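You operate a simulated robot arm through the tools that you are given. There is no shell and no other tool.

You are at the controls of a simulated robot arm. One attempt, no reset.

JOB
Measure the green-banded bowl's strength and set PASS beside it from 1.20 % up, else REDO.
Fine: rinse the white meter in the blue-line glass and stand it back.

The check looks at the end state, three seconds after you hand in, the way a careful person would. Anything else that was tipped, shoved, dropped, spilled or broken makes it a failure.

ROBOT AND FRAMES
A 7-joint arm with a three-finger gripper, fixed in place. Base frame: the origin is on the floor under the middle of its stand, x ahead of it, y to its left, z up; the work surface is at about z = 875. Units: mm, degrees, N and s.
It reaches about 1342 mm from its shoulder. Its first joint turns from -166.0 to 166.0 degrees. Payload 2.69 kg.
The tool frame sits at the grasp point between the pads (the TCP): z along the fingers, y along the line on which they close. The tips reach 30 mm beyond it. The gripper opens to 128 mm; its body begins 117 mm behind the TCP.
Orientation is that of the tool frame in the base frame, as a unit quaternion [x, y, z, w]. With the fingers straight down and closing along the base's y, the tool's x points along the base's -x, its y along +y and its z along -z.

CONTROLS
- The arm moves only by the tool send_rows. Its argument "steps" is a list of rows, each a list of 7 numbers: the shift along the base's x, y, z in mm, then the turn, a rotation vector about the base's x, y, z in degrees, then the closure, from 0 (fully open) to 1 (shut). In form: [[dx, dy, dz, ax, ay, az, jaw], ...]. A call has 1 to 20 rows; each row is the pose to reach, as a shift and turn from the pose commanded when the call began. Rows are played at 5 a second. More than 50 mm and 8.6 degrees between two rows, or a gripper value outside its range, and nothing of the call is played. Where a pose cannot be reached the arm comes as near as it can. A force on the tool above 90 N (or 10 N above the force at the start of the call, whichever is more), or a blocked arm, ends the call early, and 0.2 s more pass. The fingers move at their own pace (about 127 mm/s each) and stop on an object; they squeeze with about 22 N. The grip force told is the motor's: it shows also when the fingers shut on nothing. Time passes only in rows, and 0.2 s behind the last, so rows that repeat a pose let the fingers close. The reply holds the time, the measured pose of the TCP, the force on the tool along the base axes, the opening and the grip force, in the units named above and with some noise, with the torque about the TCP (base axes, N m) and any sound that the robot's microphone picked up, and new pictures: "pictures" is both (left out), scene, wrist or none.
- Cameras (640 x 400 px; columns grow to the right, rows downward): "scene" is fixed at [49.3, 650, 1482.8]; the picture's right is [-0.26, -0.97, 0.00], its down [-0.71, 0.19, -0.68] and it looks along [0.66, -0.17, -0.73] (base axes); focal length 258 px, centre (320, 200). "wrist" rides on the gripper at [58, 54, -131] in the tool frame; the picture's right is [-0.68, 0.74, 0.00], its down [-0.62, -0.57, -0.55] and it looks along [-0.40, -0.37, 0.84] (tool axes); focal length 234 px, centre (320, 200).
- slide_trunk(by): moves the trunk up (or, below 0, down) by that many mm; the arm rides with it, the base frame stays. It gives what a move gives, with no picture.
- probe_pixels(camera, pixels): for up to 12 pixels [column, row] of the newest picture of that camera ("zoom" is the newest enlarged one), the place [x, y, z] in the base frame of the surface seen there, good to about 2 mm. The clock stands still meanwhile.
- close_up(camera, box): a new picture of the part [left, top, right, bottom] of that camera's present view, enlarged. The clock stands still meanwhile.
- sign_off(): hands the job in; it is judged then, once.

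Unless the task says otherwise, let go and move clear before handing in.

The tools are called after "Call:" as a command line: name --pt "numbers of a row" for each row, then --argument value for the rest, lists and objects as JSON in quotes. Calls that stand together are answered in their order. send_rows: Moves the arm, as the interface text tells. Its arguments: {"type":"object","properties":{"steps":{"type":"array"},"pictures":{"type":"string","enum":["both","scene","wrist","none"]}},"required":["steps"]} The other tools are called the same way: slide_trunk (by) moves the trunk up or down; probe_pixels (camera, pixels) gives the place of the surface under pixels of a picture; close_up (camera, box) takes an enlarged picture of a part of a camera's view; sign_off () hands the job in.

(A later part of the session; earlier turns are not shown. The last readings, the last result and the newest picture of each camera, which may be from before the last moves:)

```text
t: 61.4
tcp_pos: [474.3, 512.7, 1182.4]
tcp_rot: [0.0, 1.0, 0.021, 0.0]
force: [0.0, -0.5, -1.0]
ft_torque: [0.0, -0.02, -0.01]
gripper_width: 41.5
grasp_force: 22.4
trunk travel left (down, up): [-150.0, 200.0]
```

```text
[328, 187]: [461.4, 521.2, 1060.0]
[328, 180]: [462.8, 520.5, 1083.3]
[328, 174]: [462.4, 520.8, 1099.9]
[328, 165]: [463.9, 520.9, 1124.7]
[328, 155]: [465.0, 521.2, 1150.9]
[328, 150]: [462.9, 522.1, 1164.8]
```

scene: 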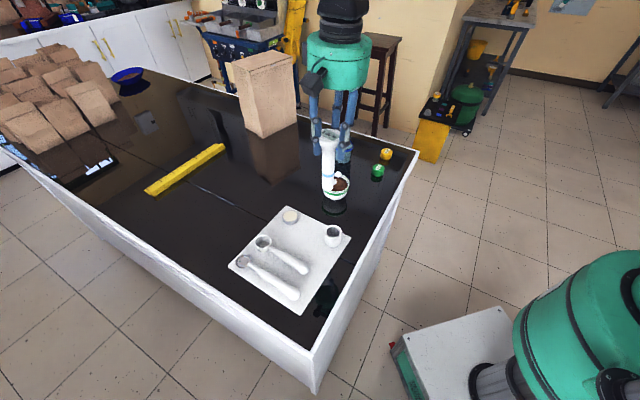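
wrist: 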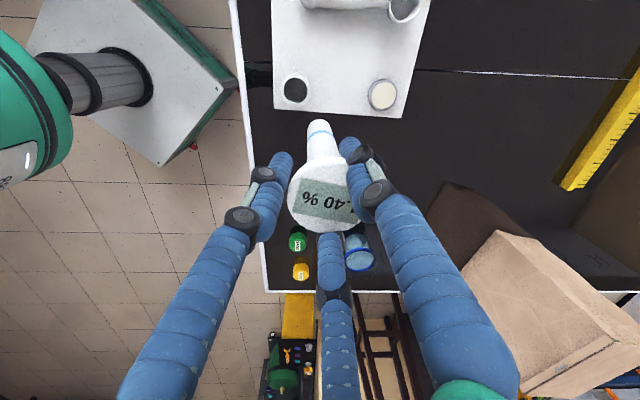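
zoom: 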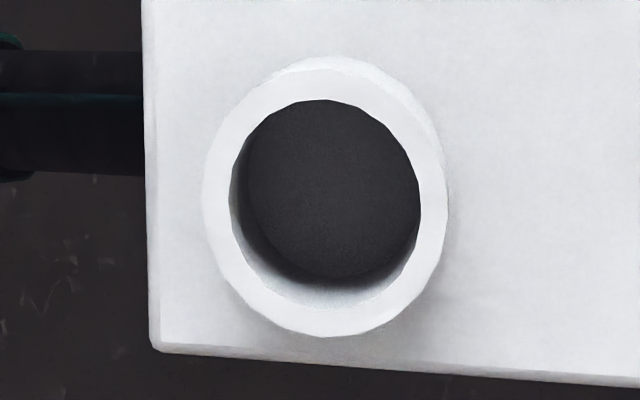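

Averaging the rim probes puts the holder mouth at (431.3, 513.2), inner radius about 18, floor z≈883; the meter's axis is at (475.4, 517.9), standing upright. I'll shift by (−44, −4.7), lower to just above the mouth and check alignment.

Call:
send_rows --pt "-12 -1.5 0 0 0 0 0.75" --pt "-30 -3.5 0 0 0 0 0.75" --pt "-44 -4.7 0 0 0 0 0.75" --pt "-44 -4.7 -25 0 0 0 0.75" --pt "-44 -4.7 -55 0 0 0 0.75" --pt "-44 -4.7 -85 0 0 0 0.75" --pt "-44 -4.7 -108 0 0 0 0.75" --pt "-44 -4.7 -116 0 0 0 0.75" --pt "-44 -4.7 -116 0 0 0 0.75" --pt "-44 -4.7 -116 0 0 0 0.75"

Call:
close_up --camera "scene" --box '[310, 190, 360, 250]'

Call:
close_up --camera "wrist" --box '[270, 80, 370, 180]'

```text
t: 63.6
tcp_pos: [430.8, 507.3, 1067.8]
tcp_rot: [0.0, 1.0, 0.021, 0.0]
force: [-0.2, -0.1, -0.5]
ft_torque: [0.05, -0.02, 0.0]
gripper_width: 41.4
grasp_force: 21.4
trunk travel left (down, up): [-150.0, 200.0]
```

scene: 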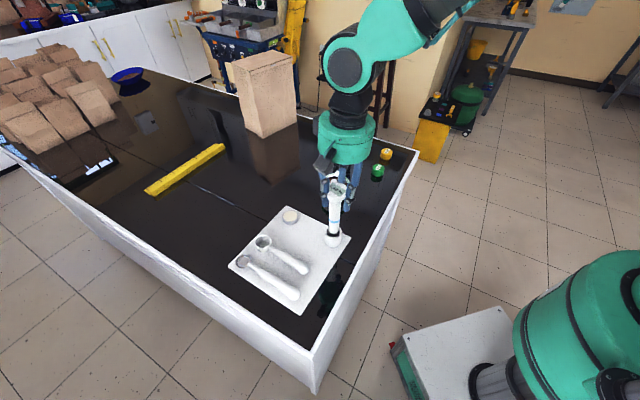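
wrist: 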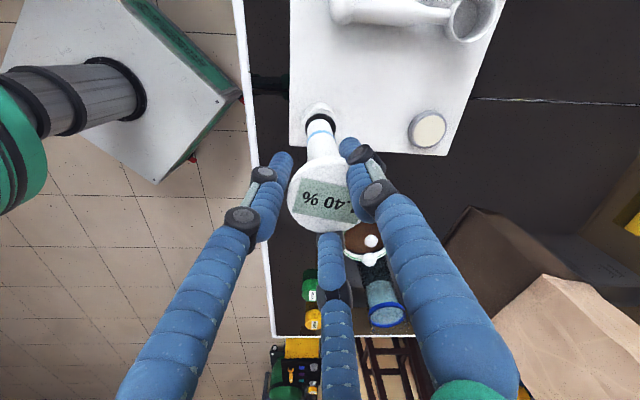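

```text
6.67 times, centred on (335, 220) of scene
```

zoom: 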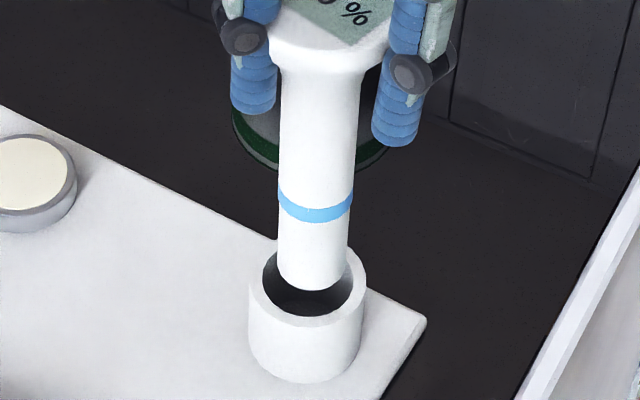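

```text
4.00 times, centred on (320, 130) of wrist
```

zoom: 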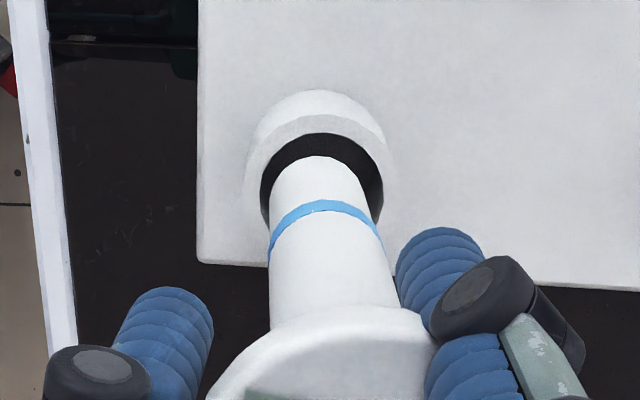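

The foot is just above the mouth, within a few millimetres of centre (scene zoom foot (314,278) against holder centre (307,300)). I'll probe the shaft here from both cameras for a final correction.

Call:
probe_pixels --camera "zoom" --pixels '[[320, 165], [320, 185], [320, 240], [285, 190], [357, 190], [320, 110], [250, 200], [388, 195]]'

Call:
close_up --camera "scene" --box '[315, 205, 355, 250]'

Call:
probe_pixels --camera "zoom" --pixels '[[310, 290], [310, 250], [310, 200], [265, 250], [355, 250], [240, 300], [385, 300], [310, 345]]'

```text
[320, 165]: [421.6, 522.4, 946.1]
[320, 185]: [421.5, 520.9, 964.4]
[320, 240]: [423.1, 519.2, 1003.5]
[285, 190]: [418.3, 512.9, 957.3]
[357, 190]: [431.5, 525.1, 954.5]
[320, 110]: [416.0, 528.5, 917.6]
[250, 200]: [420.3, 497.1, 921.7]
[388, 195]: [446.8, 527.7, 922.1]
```

```text
8.89 times, centred on (335, 228) of scene
```

zoom: 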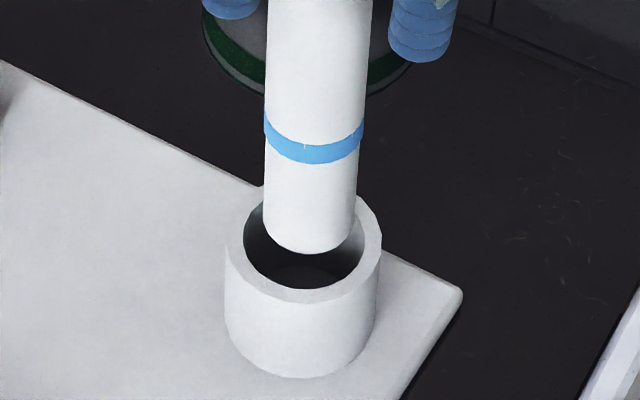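

```text
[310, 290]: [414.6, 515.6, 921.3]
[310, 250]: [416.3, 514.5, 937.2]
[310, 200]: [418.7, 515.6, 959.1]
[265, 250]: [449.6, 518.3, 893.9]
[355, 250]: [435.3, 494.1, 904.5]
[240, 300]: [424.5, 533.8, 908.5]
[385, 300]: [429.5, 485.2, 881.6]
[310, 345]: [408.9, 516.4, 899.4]
```

Both cameras agree the foot needs only about (+1.5, 0) mm against a 5 mm clearance. I'll lower it slowly into the holder, stopping just short of the floor.

Call:
send_rows --pt "1.5 0 0 0 0 0 0.75" --pt "1.5 0 -6 0 0 0 0.75" --pt "1.5 0 -12 0 0 0 0.75" --pt "1.5 0 -18 0 0 0 0.75" --pt "1.5 0 -24 0 0 0 0.75" --pt "1.5 0 -30 0 0 0 0.75" --pt "1.5 0 -35 0 0 0 0.75" --pt "1.5 0 -40 0 0 0 0.75" --pt "1.5 0 -44 0 0 0 0.75" --pt "1.5 0 -46 0 0 0 0.75" --pt "1.5 0 -46 0 0 0 0.75"

Call:
close_up --camera "scene" --box '[310, 190, 360, 250]'

Call:
close_up --camera "wrist" --box '[270, 80, 370, 180]'

```text
t: 66.0
tcp_pos: [432.6, 507.9, 1021.6]
tcp_rot: [0.0, 1.0, 0.021, 0.0]
force: [-0.2, 0.3, -0.9]
ft_torque: [0.0, -0.02, 0.01]
gripper_width: 41.5
grasp_force: 21.3
trunk travel left (down, up): [-150.0, 200.0]
```

scene: 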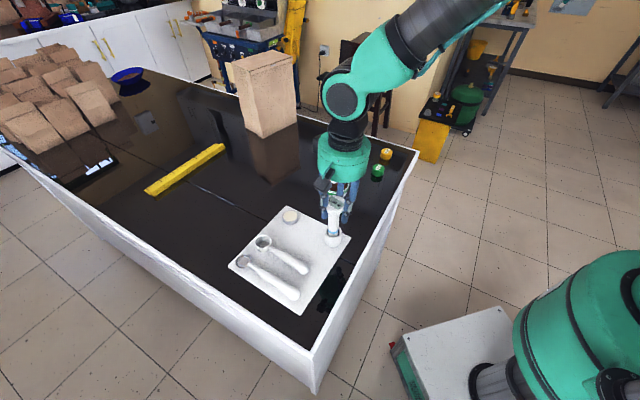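
wrist: 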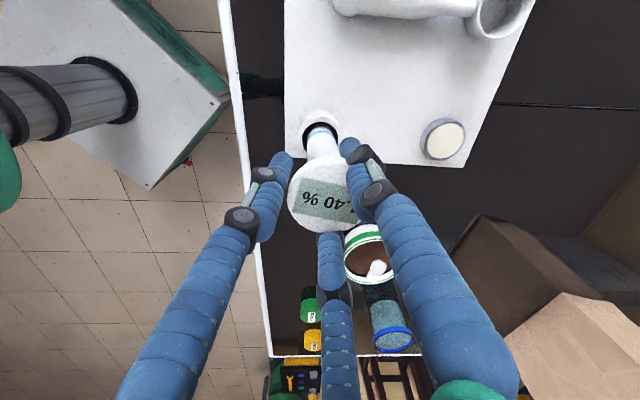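

```text
6.67 times, centred on (335, 220) of scene
```

zoom: 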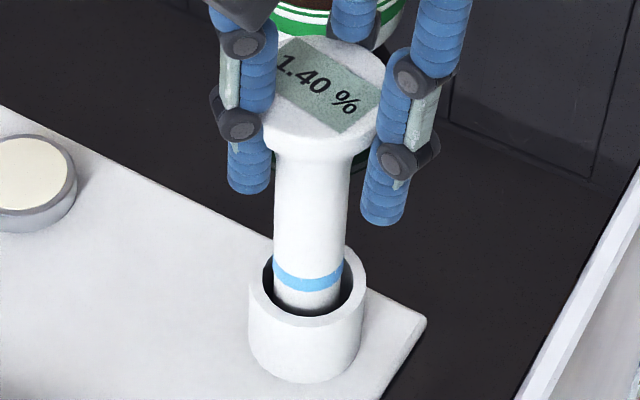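

```text
4.00 times, centred on (320, 130) of wrist
```

zoom: 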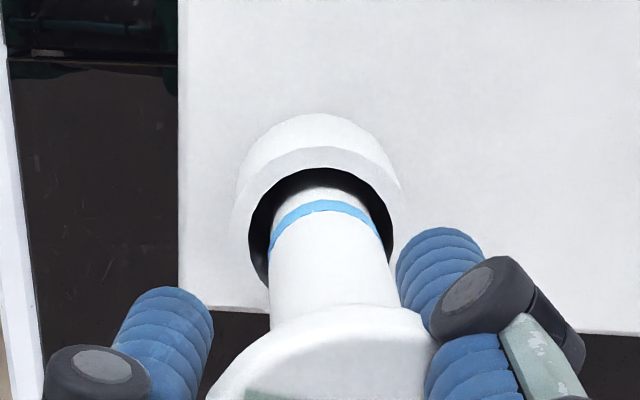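

The meter is well centred inside the holder and the display clearly reads "1.40 %". I'll ease down the last 2–3 mm and watch the force.

Call:
send_rows --pt "0 0 -1 0 0 0 0.75" --pt "0 0 -1.5 0 0 0 0.75" --pt "0 0 -2 0 0 0 0.75" --pt "0 0 -2 0 0 0 0.75" --pictures "none"

```text
t: 67.0
tcp_pos: [433.1, 507.6, 1019.8]
tcp_rot: [0.0, 1.0, 0.02, 0.0]
force: [-1.0, 0.1, -0.1]
ft_torque: [0.0, 0.04, 0.01]
gripper_width: 41.4
grasp_force: 21.9
trunk travel left (down, up): [-150.0, 200.0]
```

Call:
send_rows --pt "0 0 -0.5 0 0 0 0.75" --pt "0 0 -1 0 0 0 0.75" --pt "0 0 -1.5 0 0 0 0.75" --pt "0 0 -1.5 0 0 0 0.75" --pictures "none"

```text
t: 68.0
tcp_pos: [434.7, 508.2, 1019.3]
tcp_rot: [0.0, 1.0, 0.021, 0.0]
force: [0.7, 0.3, 0.0]
ft_torque: [-0.01, 0.03, 0.04]
gripper_width: 41.5
grasp_force: 21.8
trunk travel left (down, up): [-150.0, 200.0]
```

The vertical force stays near zero at TCP 1019.3, so the foot is at the floor or within a millimetre of it. One more millimetre to confirm contact.

Call:
send_rows --pt "0 0 -0.5 0 0 0 0.75" --pt "0 0 -1 0 0 0 0.75" --pt "0 0 -1 0 0 0 0.75" --pictures "none"

Call:
close_up --camera "scene" --box '[310, 190, 360, 250]'

```text
t: 68.8
tcp_pos: [432.7, 508.6, 1017.2]
tcp_rot: [0.0, 1.0, 0.02, 0.0]
force: [0.1, 0.9, 5.5]
ft_torque: [0.13, -0.11, 0.0]
gripper_width: 41.4
grasp_force: 22.3
trunk travel left (down, up): [-150.0, 200.0]
```

```text
6.67 times, centred on (335, 220) of scene
```

zoom: 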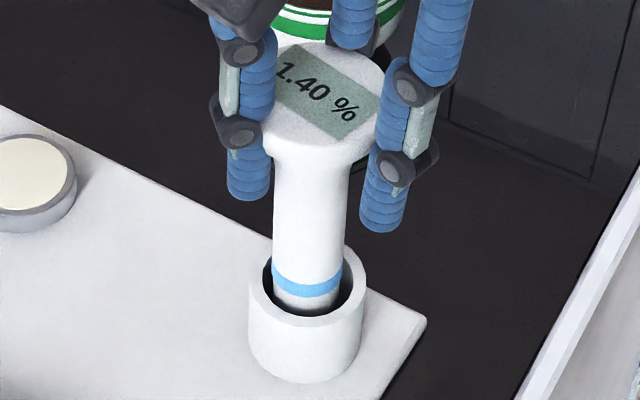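

Contact shows as +5.5 N, so the foot is standing on the holder floor. I'll back off half a millimetre and open the fingers gradually.

Call:
send_rows --pt "0 0 0.5 0 0 0 0.75" --pt "0 0 0.5 0 0 0 0.66" --pt "0 0 0.5 0 0 0 0.62" --pt "0 0 0.5 0 0 0 0.56" --pt "0 0 0.5 0 0 0 0.45" --pt "0 0 0.5 0 0 0 0.3" --pt "0 0 0.5 0 0 0 0.1" --pt "0 0 0.5 0 0 0 0.0" --pt "0 0 0.5 0 0 0 0.0" --pt "0 0 0.5 0 0 0 0.0"

Call:
close_up --camera "scene" --box '[290, 170, 380, 260]'

```text
t: 71.0
tcp_pos: [432.2, 508.8, 1018.1]
tcp_rot: [0.0, 1.0, 0.021, 0.0]
force: [-0.1, -0.3, 0.4]
ft_torque: [-0.01, -0.04, 0.03]
gripper_width: 127.8
grasp_force: 0.1
trunk travel left (down, up): [-150.0, 200.0]
```

scene: 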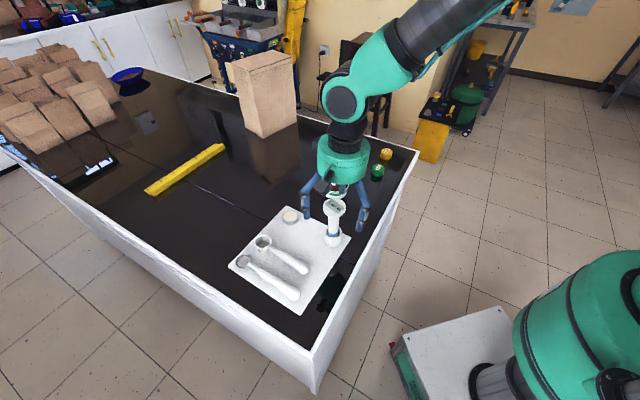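
wrist: 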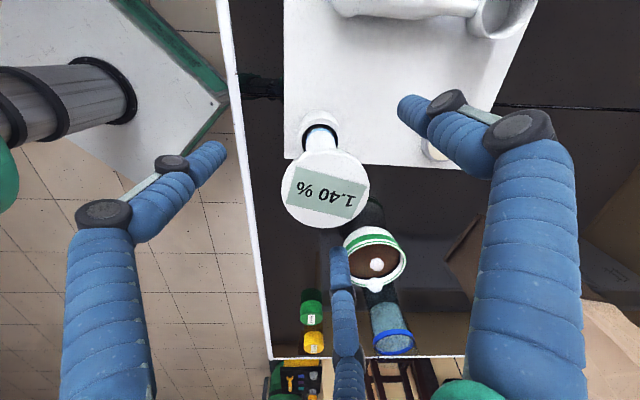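

```text
4.44 times, centred on (335, 215) of scene
```

zoom: 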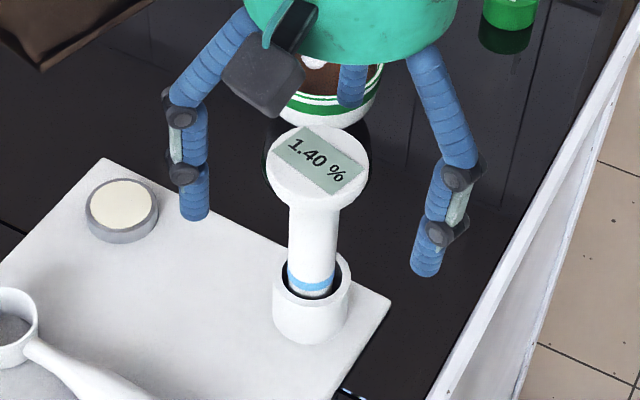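

The meter stands upright in its holder and still shows 1.40 %. I'll rise straight up, then level the hand again.

Call:
send_rows --pt "0 0 15 0 0 0 0.0" --pt "0 0 40 0 0 0 0.0" --pt "0 0 75 0 0 0 0.0" --pt "0 0 110 0 0 0 0.0" --pt "0 0 140 -1.2 0 0 0.0" --pt "0 0 160 -2.4 0 0 0.0" --pt "0 0 160 -2.4 0 0 0.0"

Call:
close_up --camera "scene" --box '[300, 140, 400, 255]'

Call:
close_up --camera "wrist" --box '[270, 75, 410, 290]'

```text
t: 72.6
tcp_pos: [430.9, 508.2, 1180.3]
tcp_rot: [0.001, 1.0, 0.0, 0.0]
force: [-0.3, 0.3, 0.1]
ft_torque: [0.03, 0.0, -0.02]
gripper_width: 128.2
grasp_force: 0.1
trunk travel left (down, up): [-150.0, 200.0]
```

scene: 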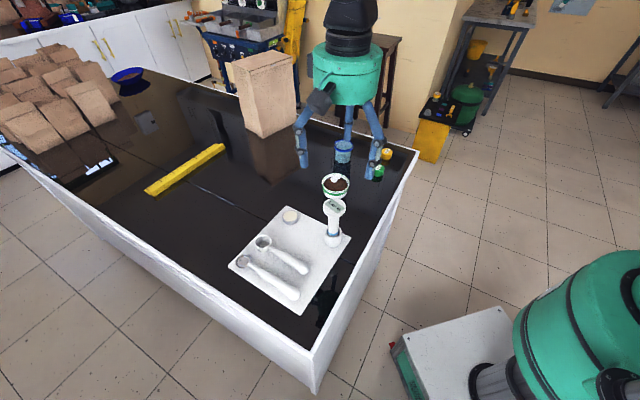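
wrist: 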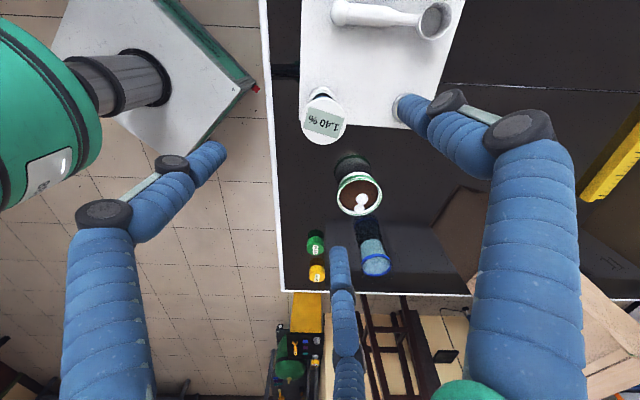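

```text
3.48 times, centred on (350, 198) of scene
```

zoom: 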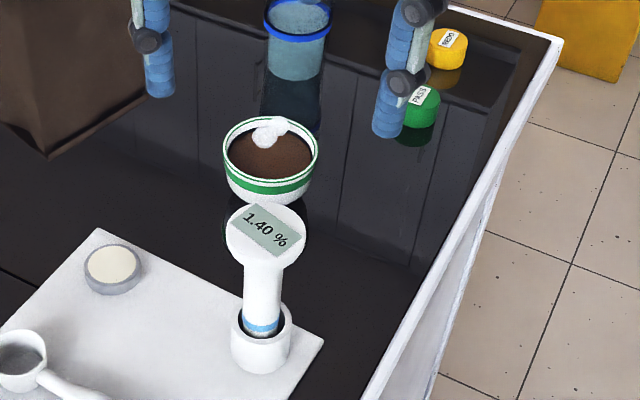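

```text
1.86 times, centred on (340, 182) of wrist
```

zoom: 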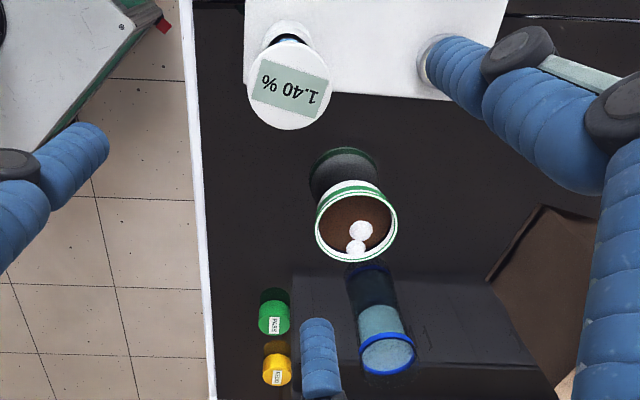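

The meter is back, upright and readable at 1.40 %, so the token is PASS. I'll move high over to the PASS token, near (664,284), with the fingers partly closed so they clear the REDO token, and measure it from above.

Call:
send_rows --pt "20 -20 0 0 0 0 0.2" --pt "50 -48 0 0 0 0 0.375" --pt "83 -80 0 0 0 0 0.375" --pt "116 -112 0 0 0 0 0.375" --pt "149 -144 0 0 0 0 0.375" --pt "182 -176 0 0 0 0 0.375" --pt "210 -203 0 0 0 0 0.375" --pt "233 -224 -20 0 0 0 0.375" --pt "233 -224 -50 0 0 0 0.375" --pt "233 -224 -80 0 0 0 0.375" --pt "233 -224 -80 0 0 0 0.375"

Call:
close_up --camera "wrist" --box '[250, 40, 390, 200]'

Call:
close_up --camera "scene" --box '[330, 120, 430, 220]'

```text
t: 75.0
tcp_pos: [665.7, 285.4, 1099.4]
tcp_rot: [0.001, 1.0, 0.0, 0.001]
force: [0.2, -0.4, 0.2]
ft_torque: [-0.04, 0.04, 0.04]
gripper_width: 80.2
grasp_force: 0.0
trunk travel left (down, up): [-150.0, 200.0]
```

scene: 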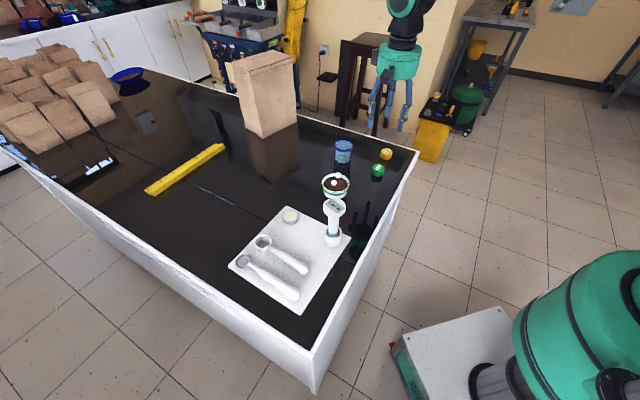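
wrist: 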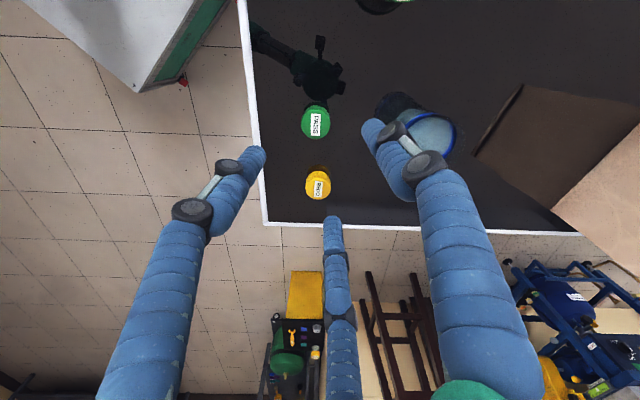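

```text
2.50 times, centred on (320, 120) of wrist
```

zoom: 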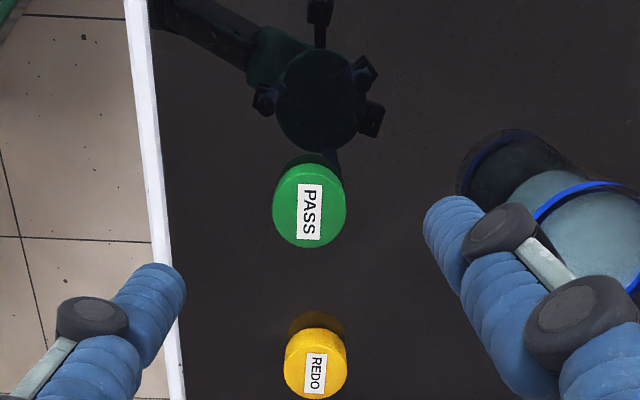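

```text
4.00 times, centred on (380, 170) of scene
```

zoom: 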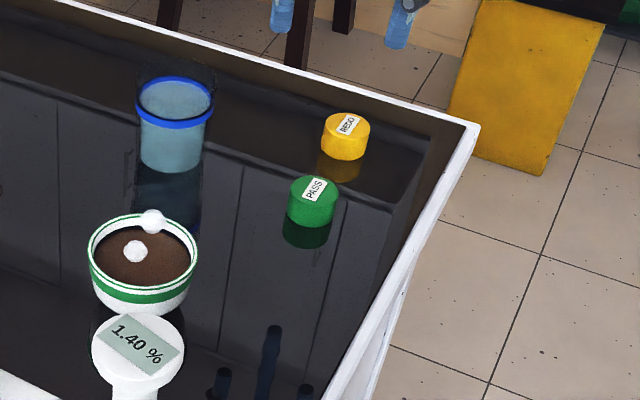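

The PASS token is at wrist (316,121), REDO at (318,185), well apart. I'll zoom on the PASS token and probe its edge.

Call:
close_up --camera "wrist" --box '[291, 95, 341, 145]'

Call:
probe_pixels --camera "zoom" --pixels '[[320, 220], [215, 215], [425, 215], [320, 120], [320, 320], [250, 145], [395, 145], [250, 290], [395, 290]]'

Call:
probe_pixels --camera "wrist" --pixels '[[257, 150], [264, 200], [250, 100], [318, 195], [318, 185], [316, 160]]'

```text
8.00 times, centred on (316, 120) of wrist
```

zoom: 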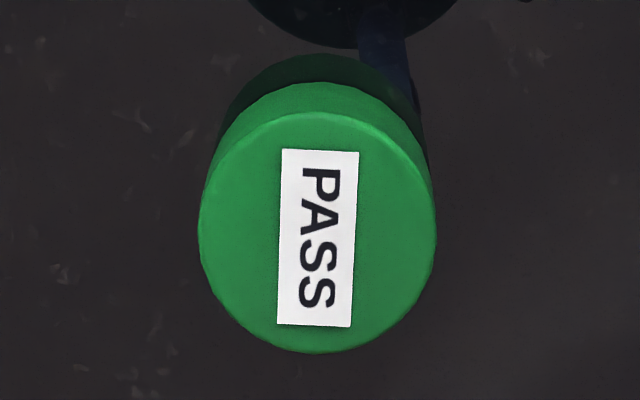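

```text
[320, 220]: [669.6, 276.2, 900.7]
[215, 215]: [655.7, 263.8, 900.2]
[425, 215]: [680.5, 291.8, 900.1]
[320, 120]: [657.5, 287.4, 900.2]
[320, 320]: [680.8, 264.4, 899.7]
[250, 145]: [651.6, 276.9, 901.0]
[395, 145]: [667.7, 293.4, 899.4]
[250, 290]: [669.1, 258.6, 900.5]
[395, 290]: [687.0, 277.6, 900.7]
```

```text
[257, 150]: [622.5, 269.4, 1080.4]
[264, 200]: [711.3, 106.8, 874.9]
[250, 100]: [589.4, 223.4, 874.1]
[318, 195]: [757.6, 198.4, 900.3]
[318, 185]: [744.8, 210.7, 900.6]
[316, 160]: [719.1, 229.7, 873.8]
```

The token's top is at z≈900 with its centre at (670, 274.5) and radius 21. I'll go down over it in two stages, checking centring before the final approach.

Call:
send_rows --pt "3.1 -9.3 0 0 0 0 0.375" --pt "3.1 -9.3 -35 0 0 0 0.375" --pt "3.1 -9.3 -70 0 0 0 0.375" --pt "3.1 -9.3 -105 0 0 0 0.375" --pt "3.1 -9.3 -130 0 0 0 0.375" --pt "3.1 -9.3 -145 0 0 0 0.375" --pt "3.1 -9.3 -145 0 0 0 0.375"

Call:
close_up --camera "wrist" --box '[220, 70, 420, 270]'

Call:
close_up --camera "scene" --box '[340, 110, 420, 200]'

```text
t: 76.6
tcp_pos: [669.2, 276.9, 950.9]
tcp_rot: [0.001, 1.0, 0.0, 0.0]
force: [0.8, -0.4, -0.9]
ft_torque: [0.04, 0.02, -0.02]
gripper_width: 80.2
grasp_force: 0.1
trunk travel left (down, up): [-150.0, 200.0]
```

scene: 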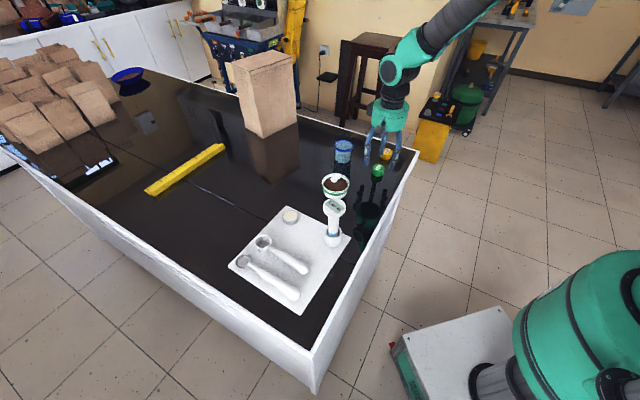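
wrist: 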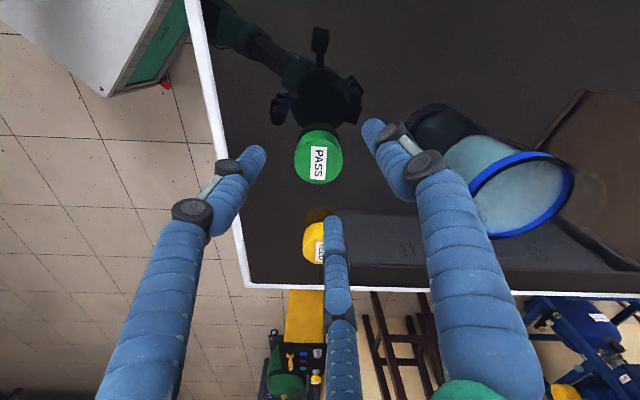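

```text
2.00 times, centred on (320, 170) of wrist
```

zoom: 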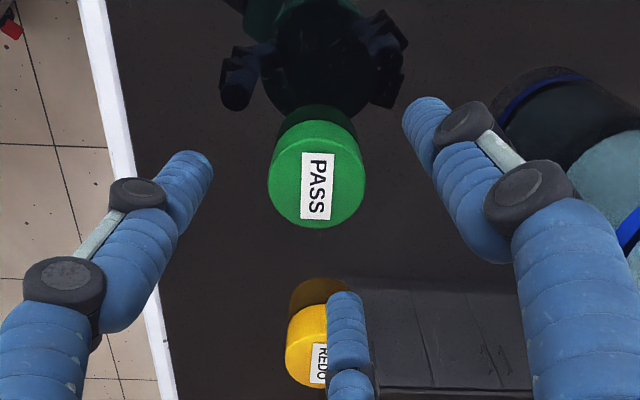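

```text
4.44 times, centred on (380, 155) of scene
```

zoom: 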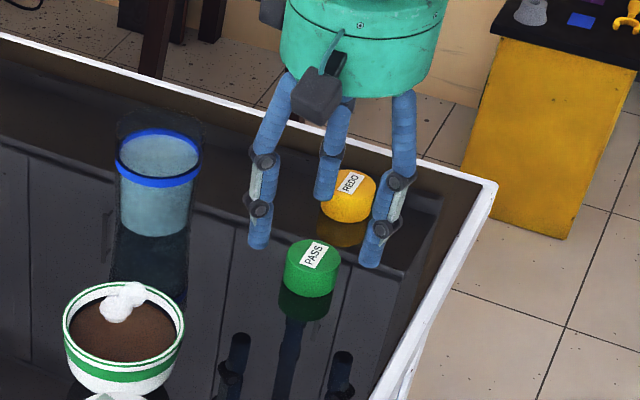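

The token sits centred between the tips (wrist (318,157), predicted (319,160)), and REDO is clear of the nearest finger. I'll nudge (−1.5, +1) and go down so the tips are a few millimetres above the table.

Call:
send_rows --pt "-1.5 1 -10 0 0 0 0.375" --pt "-1.5 1 -22 0 0 0 0.375" --pt "-1.5 1 -32 0 0 0 0.375" --pt "-1.5 1 -39 0 0 0 0.375" --pt "-1.5 1 -43 0 0 0 0.375" --pt "-1.5 1 -43 0 0 0 0.375"

Call:
close_up --camera "wrist" --box '[220, 70, 420, 270]'

Call:
close_up --camera "scene" --box '[340, 120, 420, 200]'

```text
t: 78.0
tcp_pos: [667.4, 275.9, 911.4]
tcp_rot: [0.001, 1.0, 0.0, 0.0]
force: [0.3, -0.9, -0.2]
ft_torque: [0.01, 0.03, 0.01]
gripper_width: 80.1
grasp_force: 0.2
trunk travel left (down, up): [-150.0, 200.0]
```

scene: 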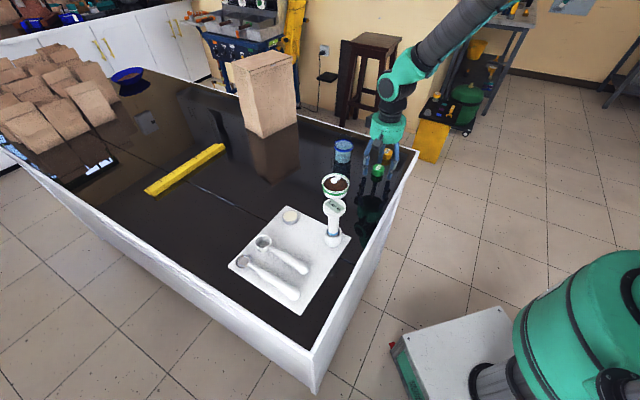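
wrist: 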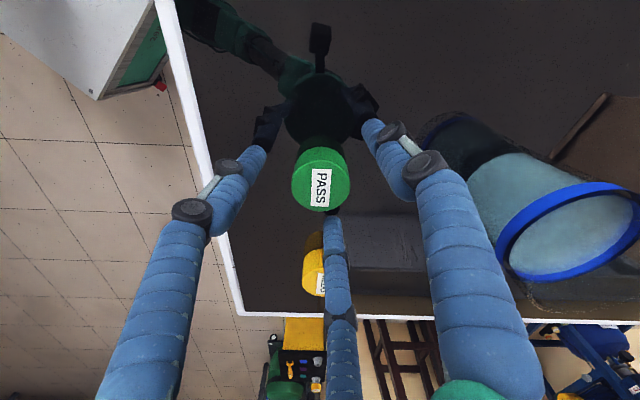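

```text
2.00 times, centred on (320, 170) of wrist
```

zoom: 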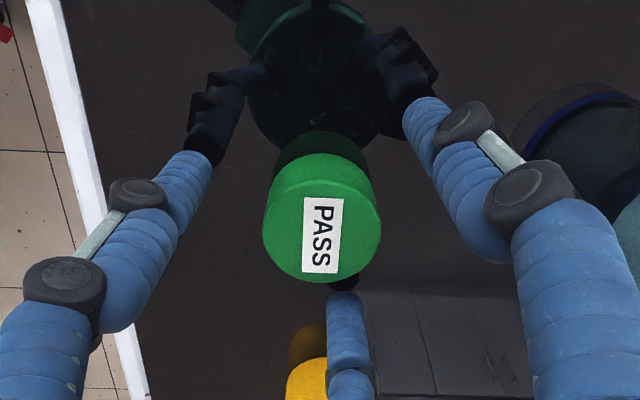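

```text
5.00 times, centred on (380, 160) of scene
```

zoom: 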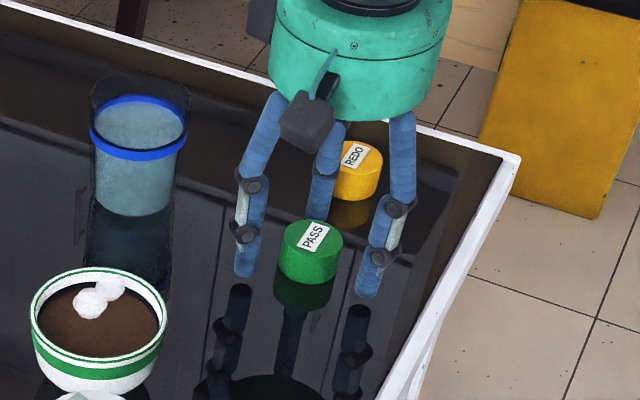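

The token's top shows at wrist (321,186) against a predicted (319,184), within 2 mm. I'll shift (+1.5, −0.4), lower 2 mm more, and close gently.

Call:
send_rows --pt "1.5 -0.4 -1 0 0 0 0.375" --pt "1.5 -0.4 -2 0 0 0 0.375" --pt "1.5 -0.4 -2 0 0 0 0.5" --pt "1.5 -0.4 -2 0 0 0 0.58" --pt "1.5 -0.4 -2 0 0 0 0.62" --pt "1.5 -0.4 -2 0 0 0 0.65" --pt "1.5 -0.4 -2 0 0 0 0.68" --pt "1.5 -0.4 -2 0 0 0 0.72" --pt "1.5 -0.4 -2 0 0 0 0.76" --pt "1.5 -0.4 -2 0 0 0 0.76"

Call:
close_up --camera "scene" --box '[340, 120, 420, 200]'

```text
t: 80.2
tcp_pos: [671.0, 274.4, 908.9]
tcp_rot: [0.0, 1.0, 0.0, 0.0]
force: [-0.5, 1.5, 0.2]
ft_torque: [0.02, -0.01, 0.0]
gripper_width: 39.0
grasp_force: 21.9
trunk travel left (down, up): [-150.0, 200.0]
```

scene: 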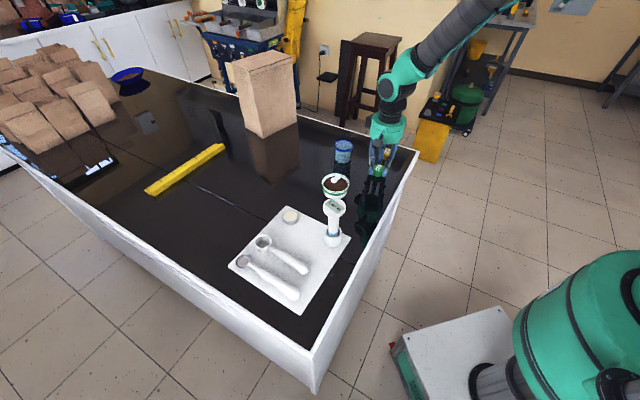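
wrist: 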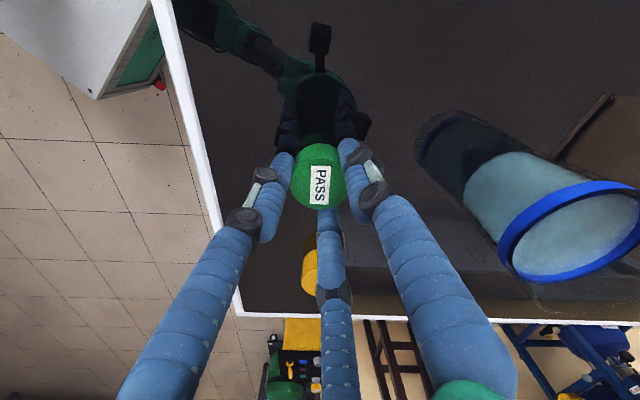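

```text
5.00 times, centred on (380, 160) of scene
```

zoom: 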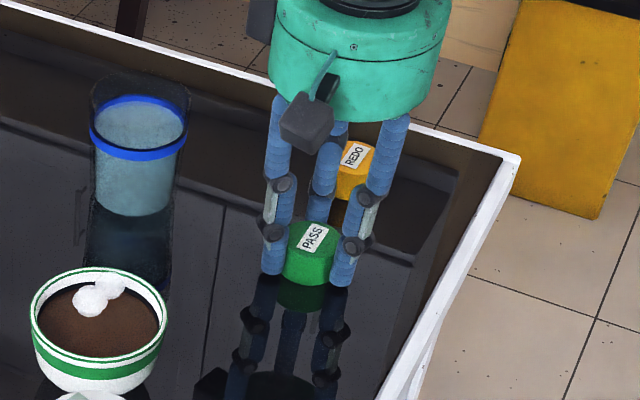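

PASS is gripped (39 mm, 21.9 N). I'll place it on the open table at (526, 410), about 26 mm off the bowl's rim, on a path that stays clear of the bowl, meter and glass.

Call:
send_rows --pt "0 0 6 0 0 0 0.78" --pt "0 0 18 0 0 0 0.78" --pt "0 0 40 0 0 0 0.78" --pt "0 0 70 0 0 0 0.78" --pt "0 0 100 0 0 0 0.78" --pt "-15 14 110 0 0 0 0.78" --pt "-40 37 110 0 0 0 0.78" --pt "-66 62 110 0 0 0 0.78" --pt "-92 86 110 0 0 0 0.78" --pt "-116 109 110 0 0 0 0.78" --pt "-134 126 110 0 0 0 0.78" --pt "-143.7 134.6 110 0 0 0 0.78" --pt "-143.7 134.6 110 0 0 0 0.78"

Call:
close_up --camera "scene" --box '[290, 120, 420, 250]'

Call:
close_up --camera "wrist" --box '[200, 50, 440, 290]'

```text
t: 83.0
tcp_pos: [525.2, 410.5, 1019.8]
tcp_rot: [0.0, 1.0, 0.0, 0.0]
force: [-0.2, 0.1, -1.2]
ft_torque: [-0.02, -0.02, 0.03]
gripper_width: 28.1
grasp_force: 0.1
trunk travel left (down, up): [-150.0, 200.0]
```

scene: 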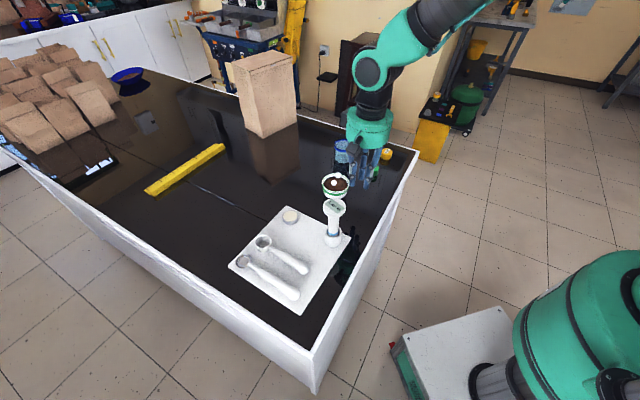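
wrist: 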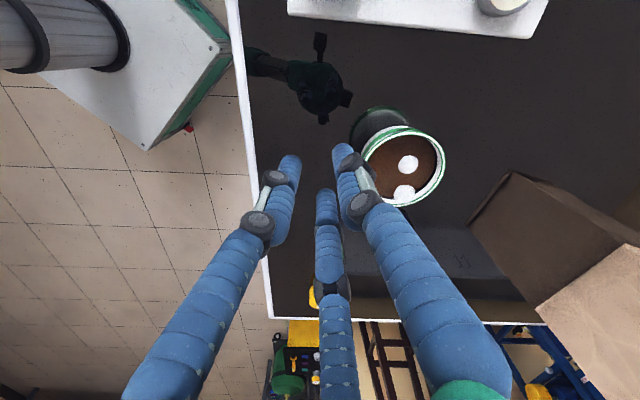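

```text
3.08 times, centred on (355, 185) of scene
```

zoom: 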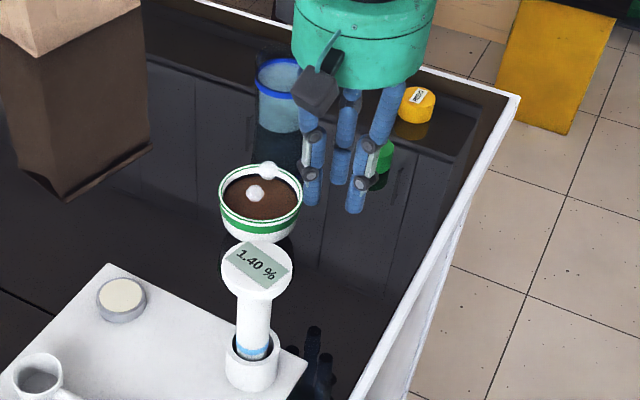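

```text
1.67 times, centred on (320, 170) of wrist
```

zoom: 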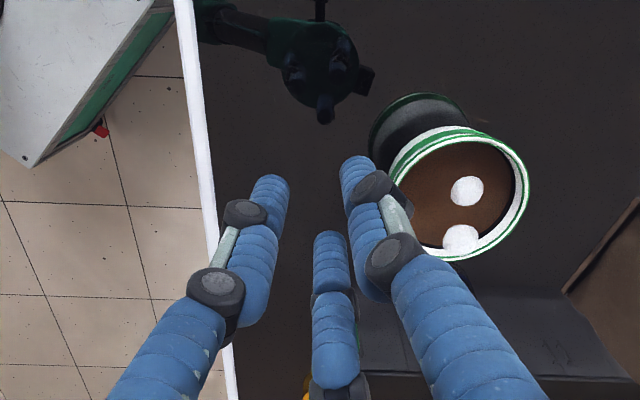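

The hand is empty: opening 28 mm with 0.1 N grip, and a green token shows at scene (376,170), about where it started. I'll look closely at how it's lying before trying again.

Call:
close_up --camera "scene" --box '[350, 140, 410, 200]'

Call:
send_rows --pt "0 0 20 0 0 0 0.6" --pt "0 0 50 0 0 0 0.4" --pt "15 -14 80 0 0 0 0.375" --pt "40 -38 80 0 0 0 0.375" --pt "70 -67 80 0 0 0 0.375" --pt "100 -96 80 0 0 0 0.375" --pt "128 -121 80 0 0 0 0.375" --pt "143.7 -134.6 80 0 0 0 0.375" --pt "143.7 -134.6 80 0 0 0 0.375"

Call:
close_up --camera "wrist" --box '[250, 60, 390, 220]'

Call:
close_up --camera "scene" --box '[350, 130, 410, 190]'

```text
6.67 times, centred on (380, 170) of scene
```

zoom: 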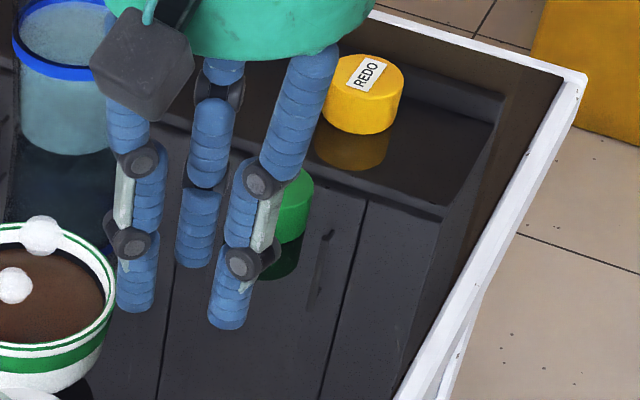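

```text
t: 85.0
tcp_pos: [671.0, 275.6, 1098.8]
tcp_rot: [-0.001, 1.0, -0.001, 0.0]
force: [0.8, 0.2, -1.0]
ft_torque: [0.01, 0.02, 0.02]
gripper_width: 80.0
grasp_force: 0.1
trunk travel left (down, up): [-150.0, 200.0]
```

scene: 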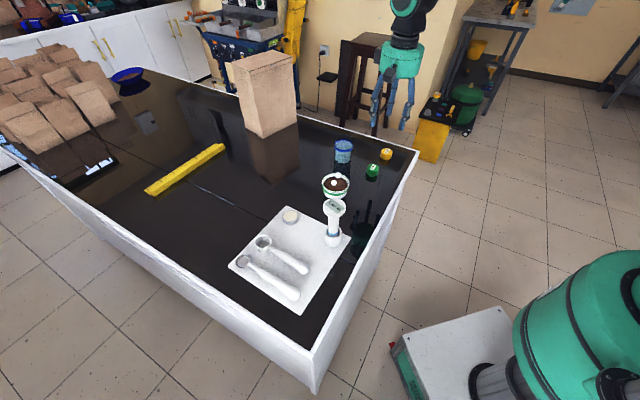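
wrist: 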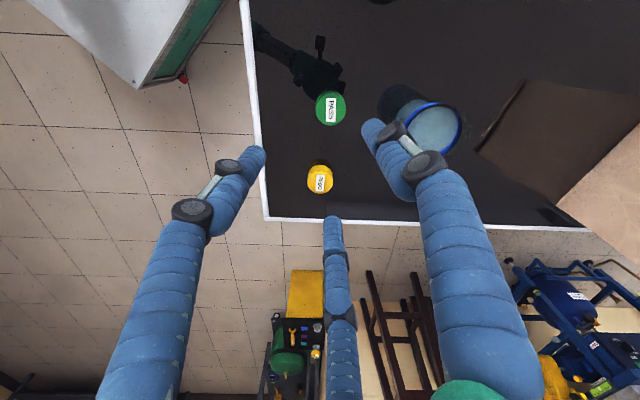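

```text
2.50 times, centred on (320, 140) of wrist
```

zoom: 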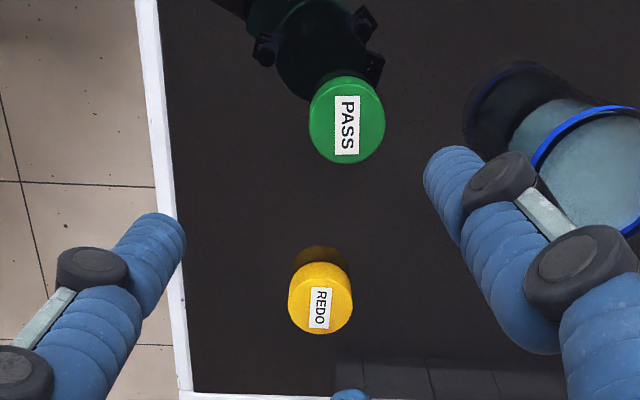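

```text
6.67 times, centred on (380, 160) of scene
```

zoom: 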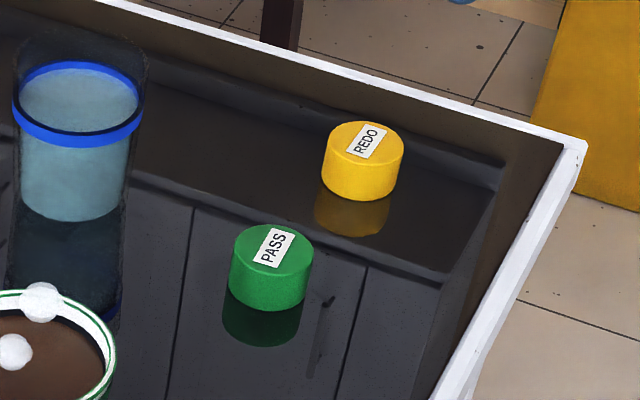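

The token is upright about 20 mm from where it was, so it slipped out early in the lift. I'll probe its new place and retry with the tips nearer the table and a much slower, checked lift.

Call:
close_up --camera "wrist" --box '[305, 83, 355, 133]'

Call:
probe_pixels --camera "zoom" --pixels '[[320, 200], [215, 205], [430, 205], [320, 110], [320, 310], [250, 135], [395, 135], [250, 285], [395, 285]]'

Call:
probe_pixels --camera "scene" --pixels '[[373, 167], [373, 174], [367, 166], [378, 166], [385, 155], [373, 182]]'

```text
8.00 times, centred on (330, 108) of wrist
```

zoom: 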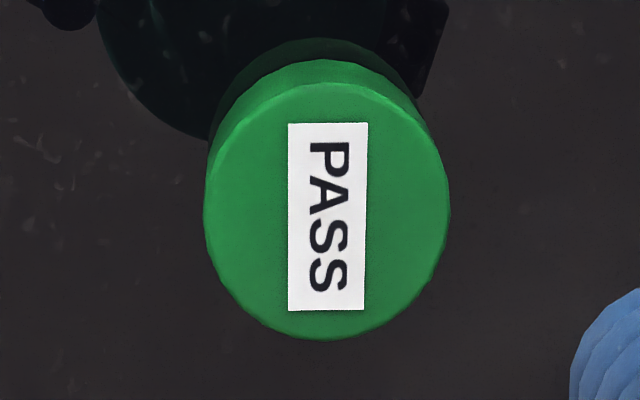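

```text
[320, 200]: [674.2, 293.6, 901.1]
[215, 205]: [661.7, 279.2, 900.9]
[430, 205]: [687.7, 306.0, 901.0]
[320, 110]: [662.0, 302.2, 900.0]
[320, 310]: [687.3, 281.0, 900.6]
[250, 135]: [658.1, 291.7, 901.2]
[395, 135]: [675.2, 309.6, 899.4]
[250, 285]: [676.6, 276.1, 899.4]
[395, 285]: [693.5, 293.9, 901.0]
```

```text
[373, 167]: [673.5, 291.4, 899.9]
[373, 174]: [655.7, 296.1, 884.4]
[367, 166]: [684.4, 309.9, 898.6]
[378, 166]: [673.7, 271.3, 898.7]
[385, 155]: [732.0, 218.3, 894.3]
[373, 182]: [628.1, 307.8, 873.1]
```

The token is now at (676, 293), upright. The fingertips flare, so they only pinch its top edge and squeeze it out downward. I'll cage it loosely between the three fingers and slide it along the table to a free spot at about (670, 402) beside the bowl.

Call:
send_rows --pt "6.3 17.7 0 0 0 0 0.375" --pt "6.3 17.7 -35 0 0 0 0.375" --pt "6.3 17.7 -70 0 0 0 0.375" --pt "6.3 17.7 -105 0 0 0 0.375" --pt "6.3 17.7 -135 0 0 0 0.375" --pt "6.3 17.7 -155 0 0 0 0.375" --pt "6.3 17.7 -170 0 0 0 0.375" --pt "6.3 17.7 -170 0 0 0 0.375"

Call:
close_up --camera "wrist" --box '[220, 70, 420, 270]'

Call:
close_up --camera "scene" --box '[340, 120, 420, 200]'

```text
t: 86.8
tcp_pos: [676.4, 292.7, 927.5]
tcp_rot: [0.0, 1.0, -0.001, 0.0]
force: [-1.3, 0.3, -0.1]
ft_torque: [-0.03, -0.04, -0.01]
gripper_width: 80.2
grasp_force: 0.2
trunk travel left (down, up): [-150.0, 200.0]
```

scene: 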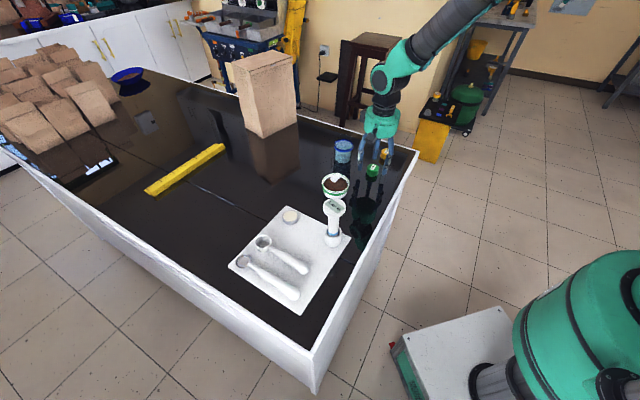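
wrist: 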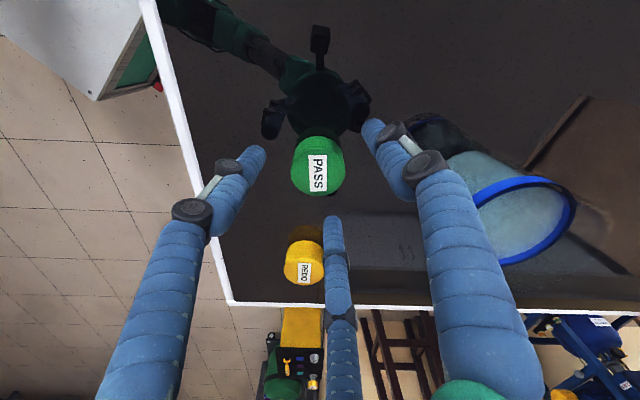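

```text
2.00 times, centred on (320, 170) of wrist
```

zoom: 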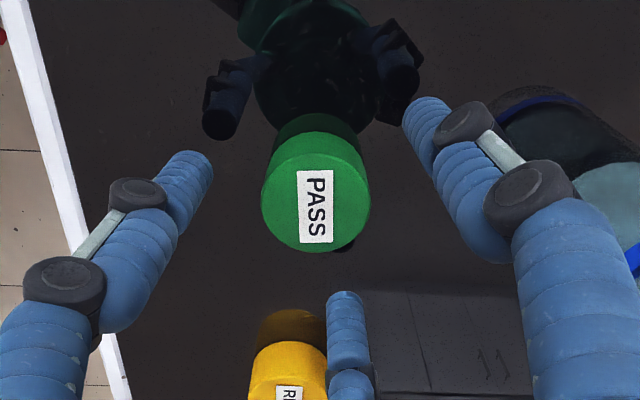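

```text
5.00 times, centred on (380, 160) of scene
```

zoom: 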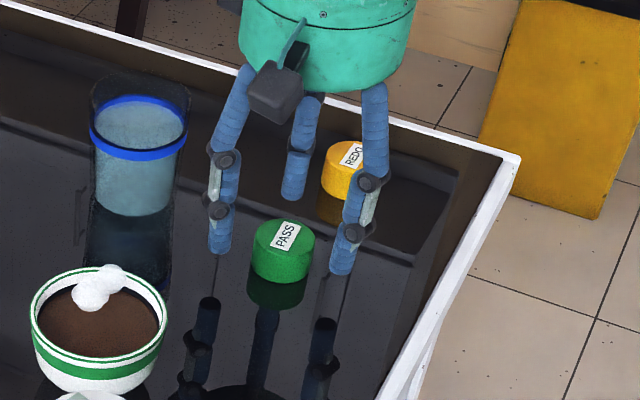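

The token is between the fingers with room all round. I'll lower to just above the table and close to a loose cage (about 42 mm), watching for any squeeze.

Call:
send_rows --pt "0 0 -8 0 0 0 0.375" --pt "0 0 -15 0 0 0 0.375" --pt "0 0 -20 0 0 0 0.375" --pt "0 0 -20 0 0 0 0.5" --pt "0 0 -20 0 0 0 0.58" --pt "0 0 -20 0 0 0 0.62" --pt "0 0 -20 0 0 0 0.64" --pt "0 0 -20 0 0 0 0.655" --pt "0 0 -20 0 0 0 0.655"

Call:
close_up --camera "wrist" --box '[250, 100, 390, 260]'

Call:
close_up --camera "scene" --box '[350, 140, 400, 190]'

```text
t: 88.8
tcp_pos: [677.2, 292.6, 908.7]
tcp_rot: [0.0, 1.0, 0.001, 0.0]
force: [-0.4, 1.3, 0.3]
ft_torque: [0.0, 0.03, -0.03]
gripper_width: 44.1
grasp_force: 0.1
trunk travel left (down, up): [-150.0, 200.0]
```

scene: 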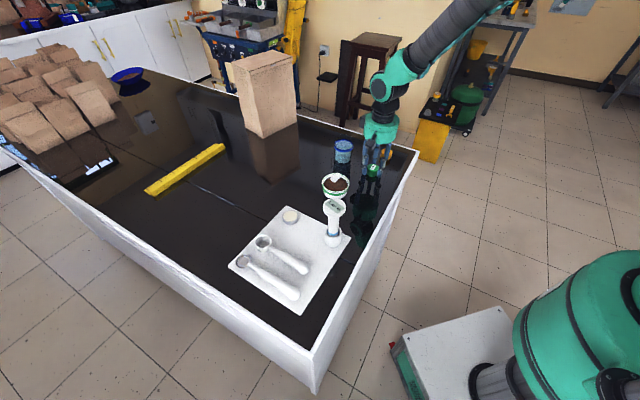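
wrist: 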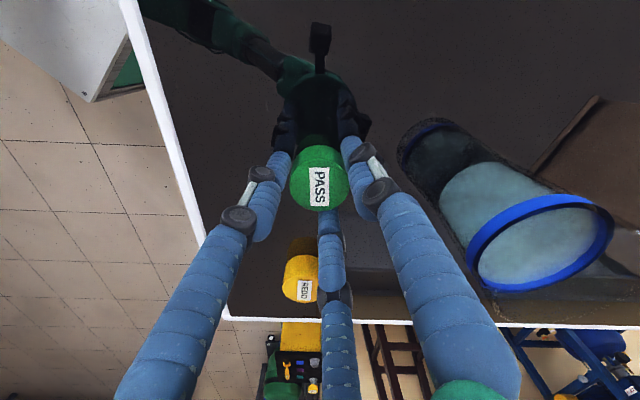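

```text
2.50 times, centred on (320, 180) of wrist
```

zoom: 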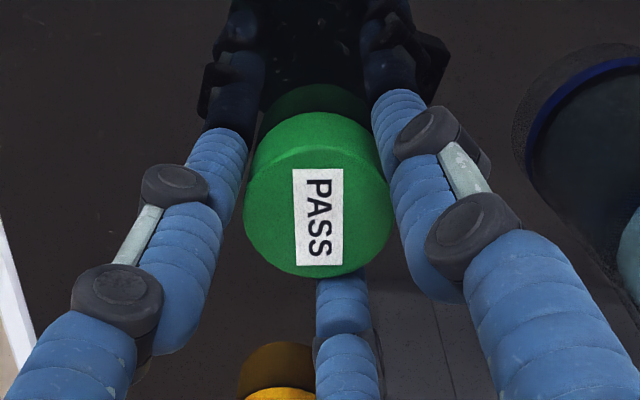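

```text
8.00 times, centred on (375, 165) of scene
```

zoom: 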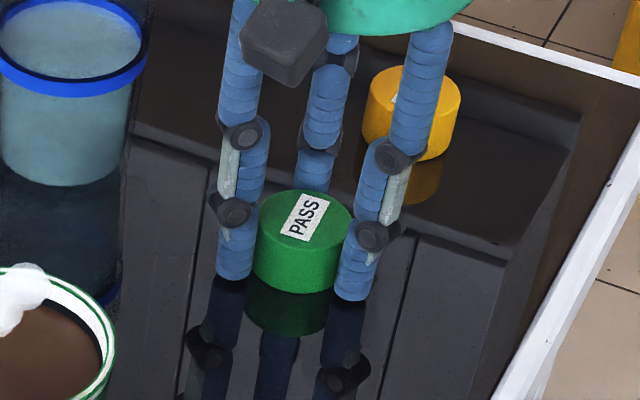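

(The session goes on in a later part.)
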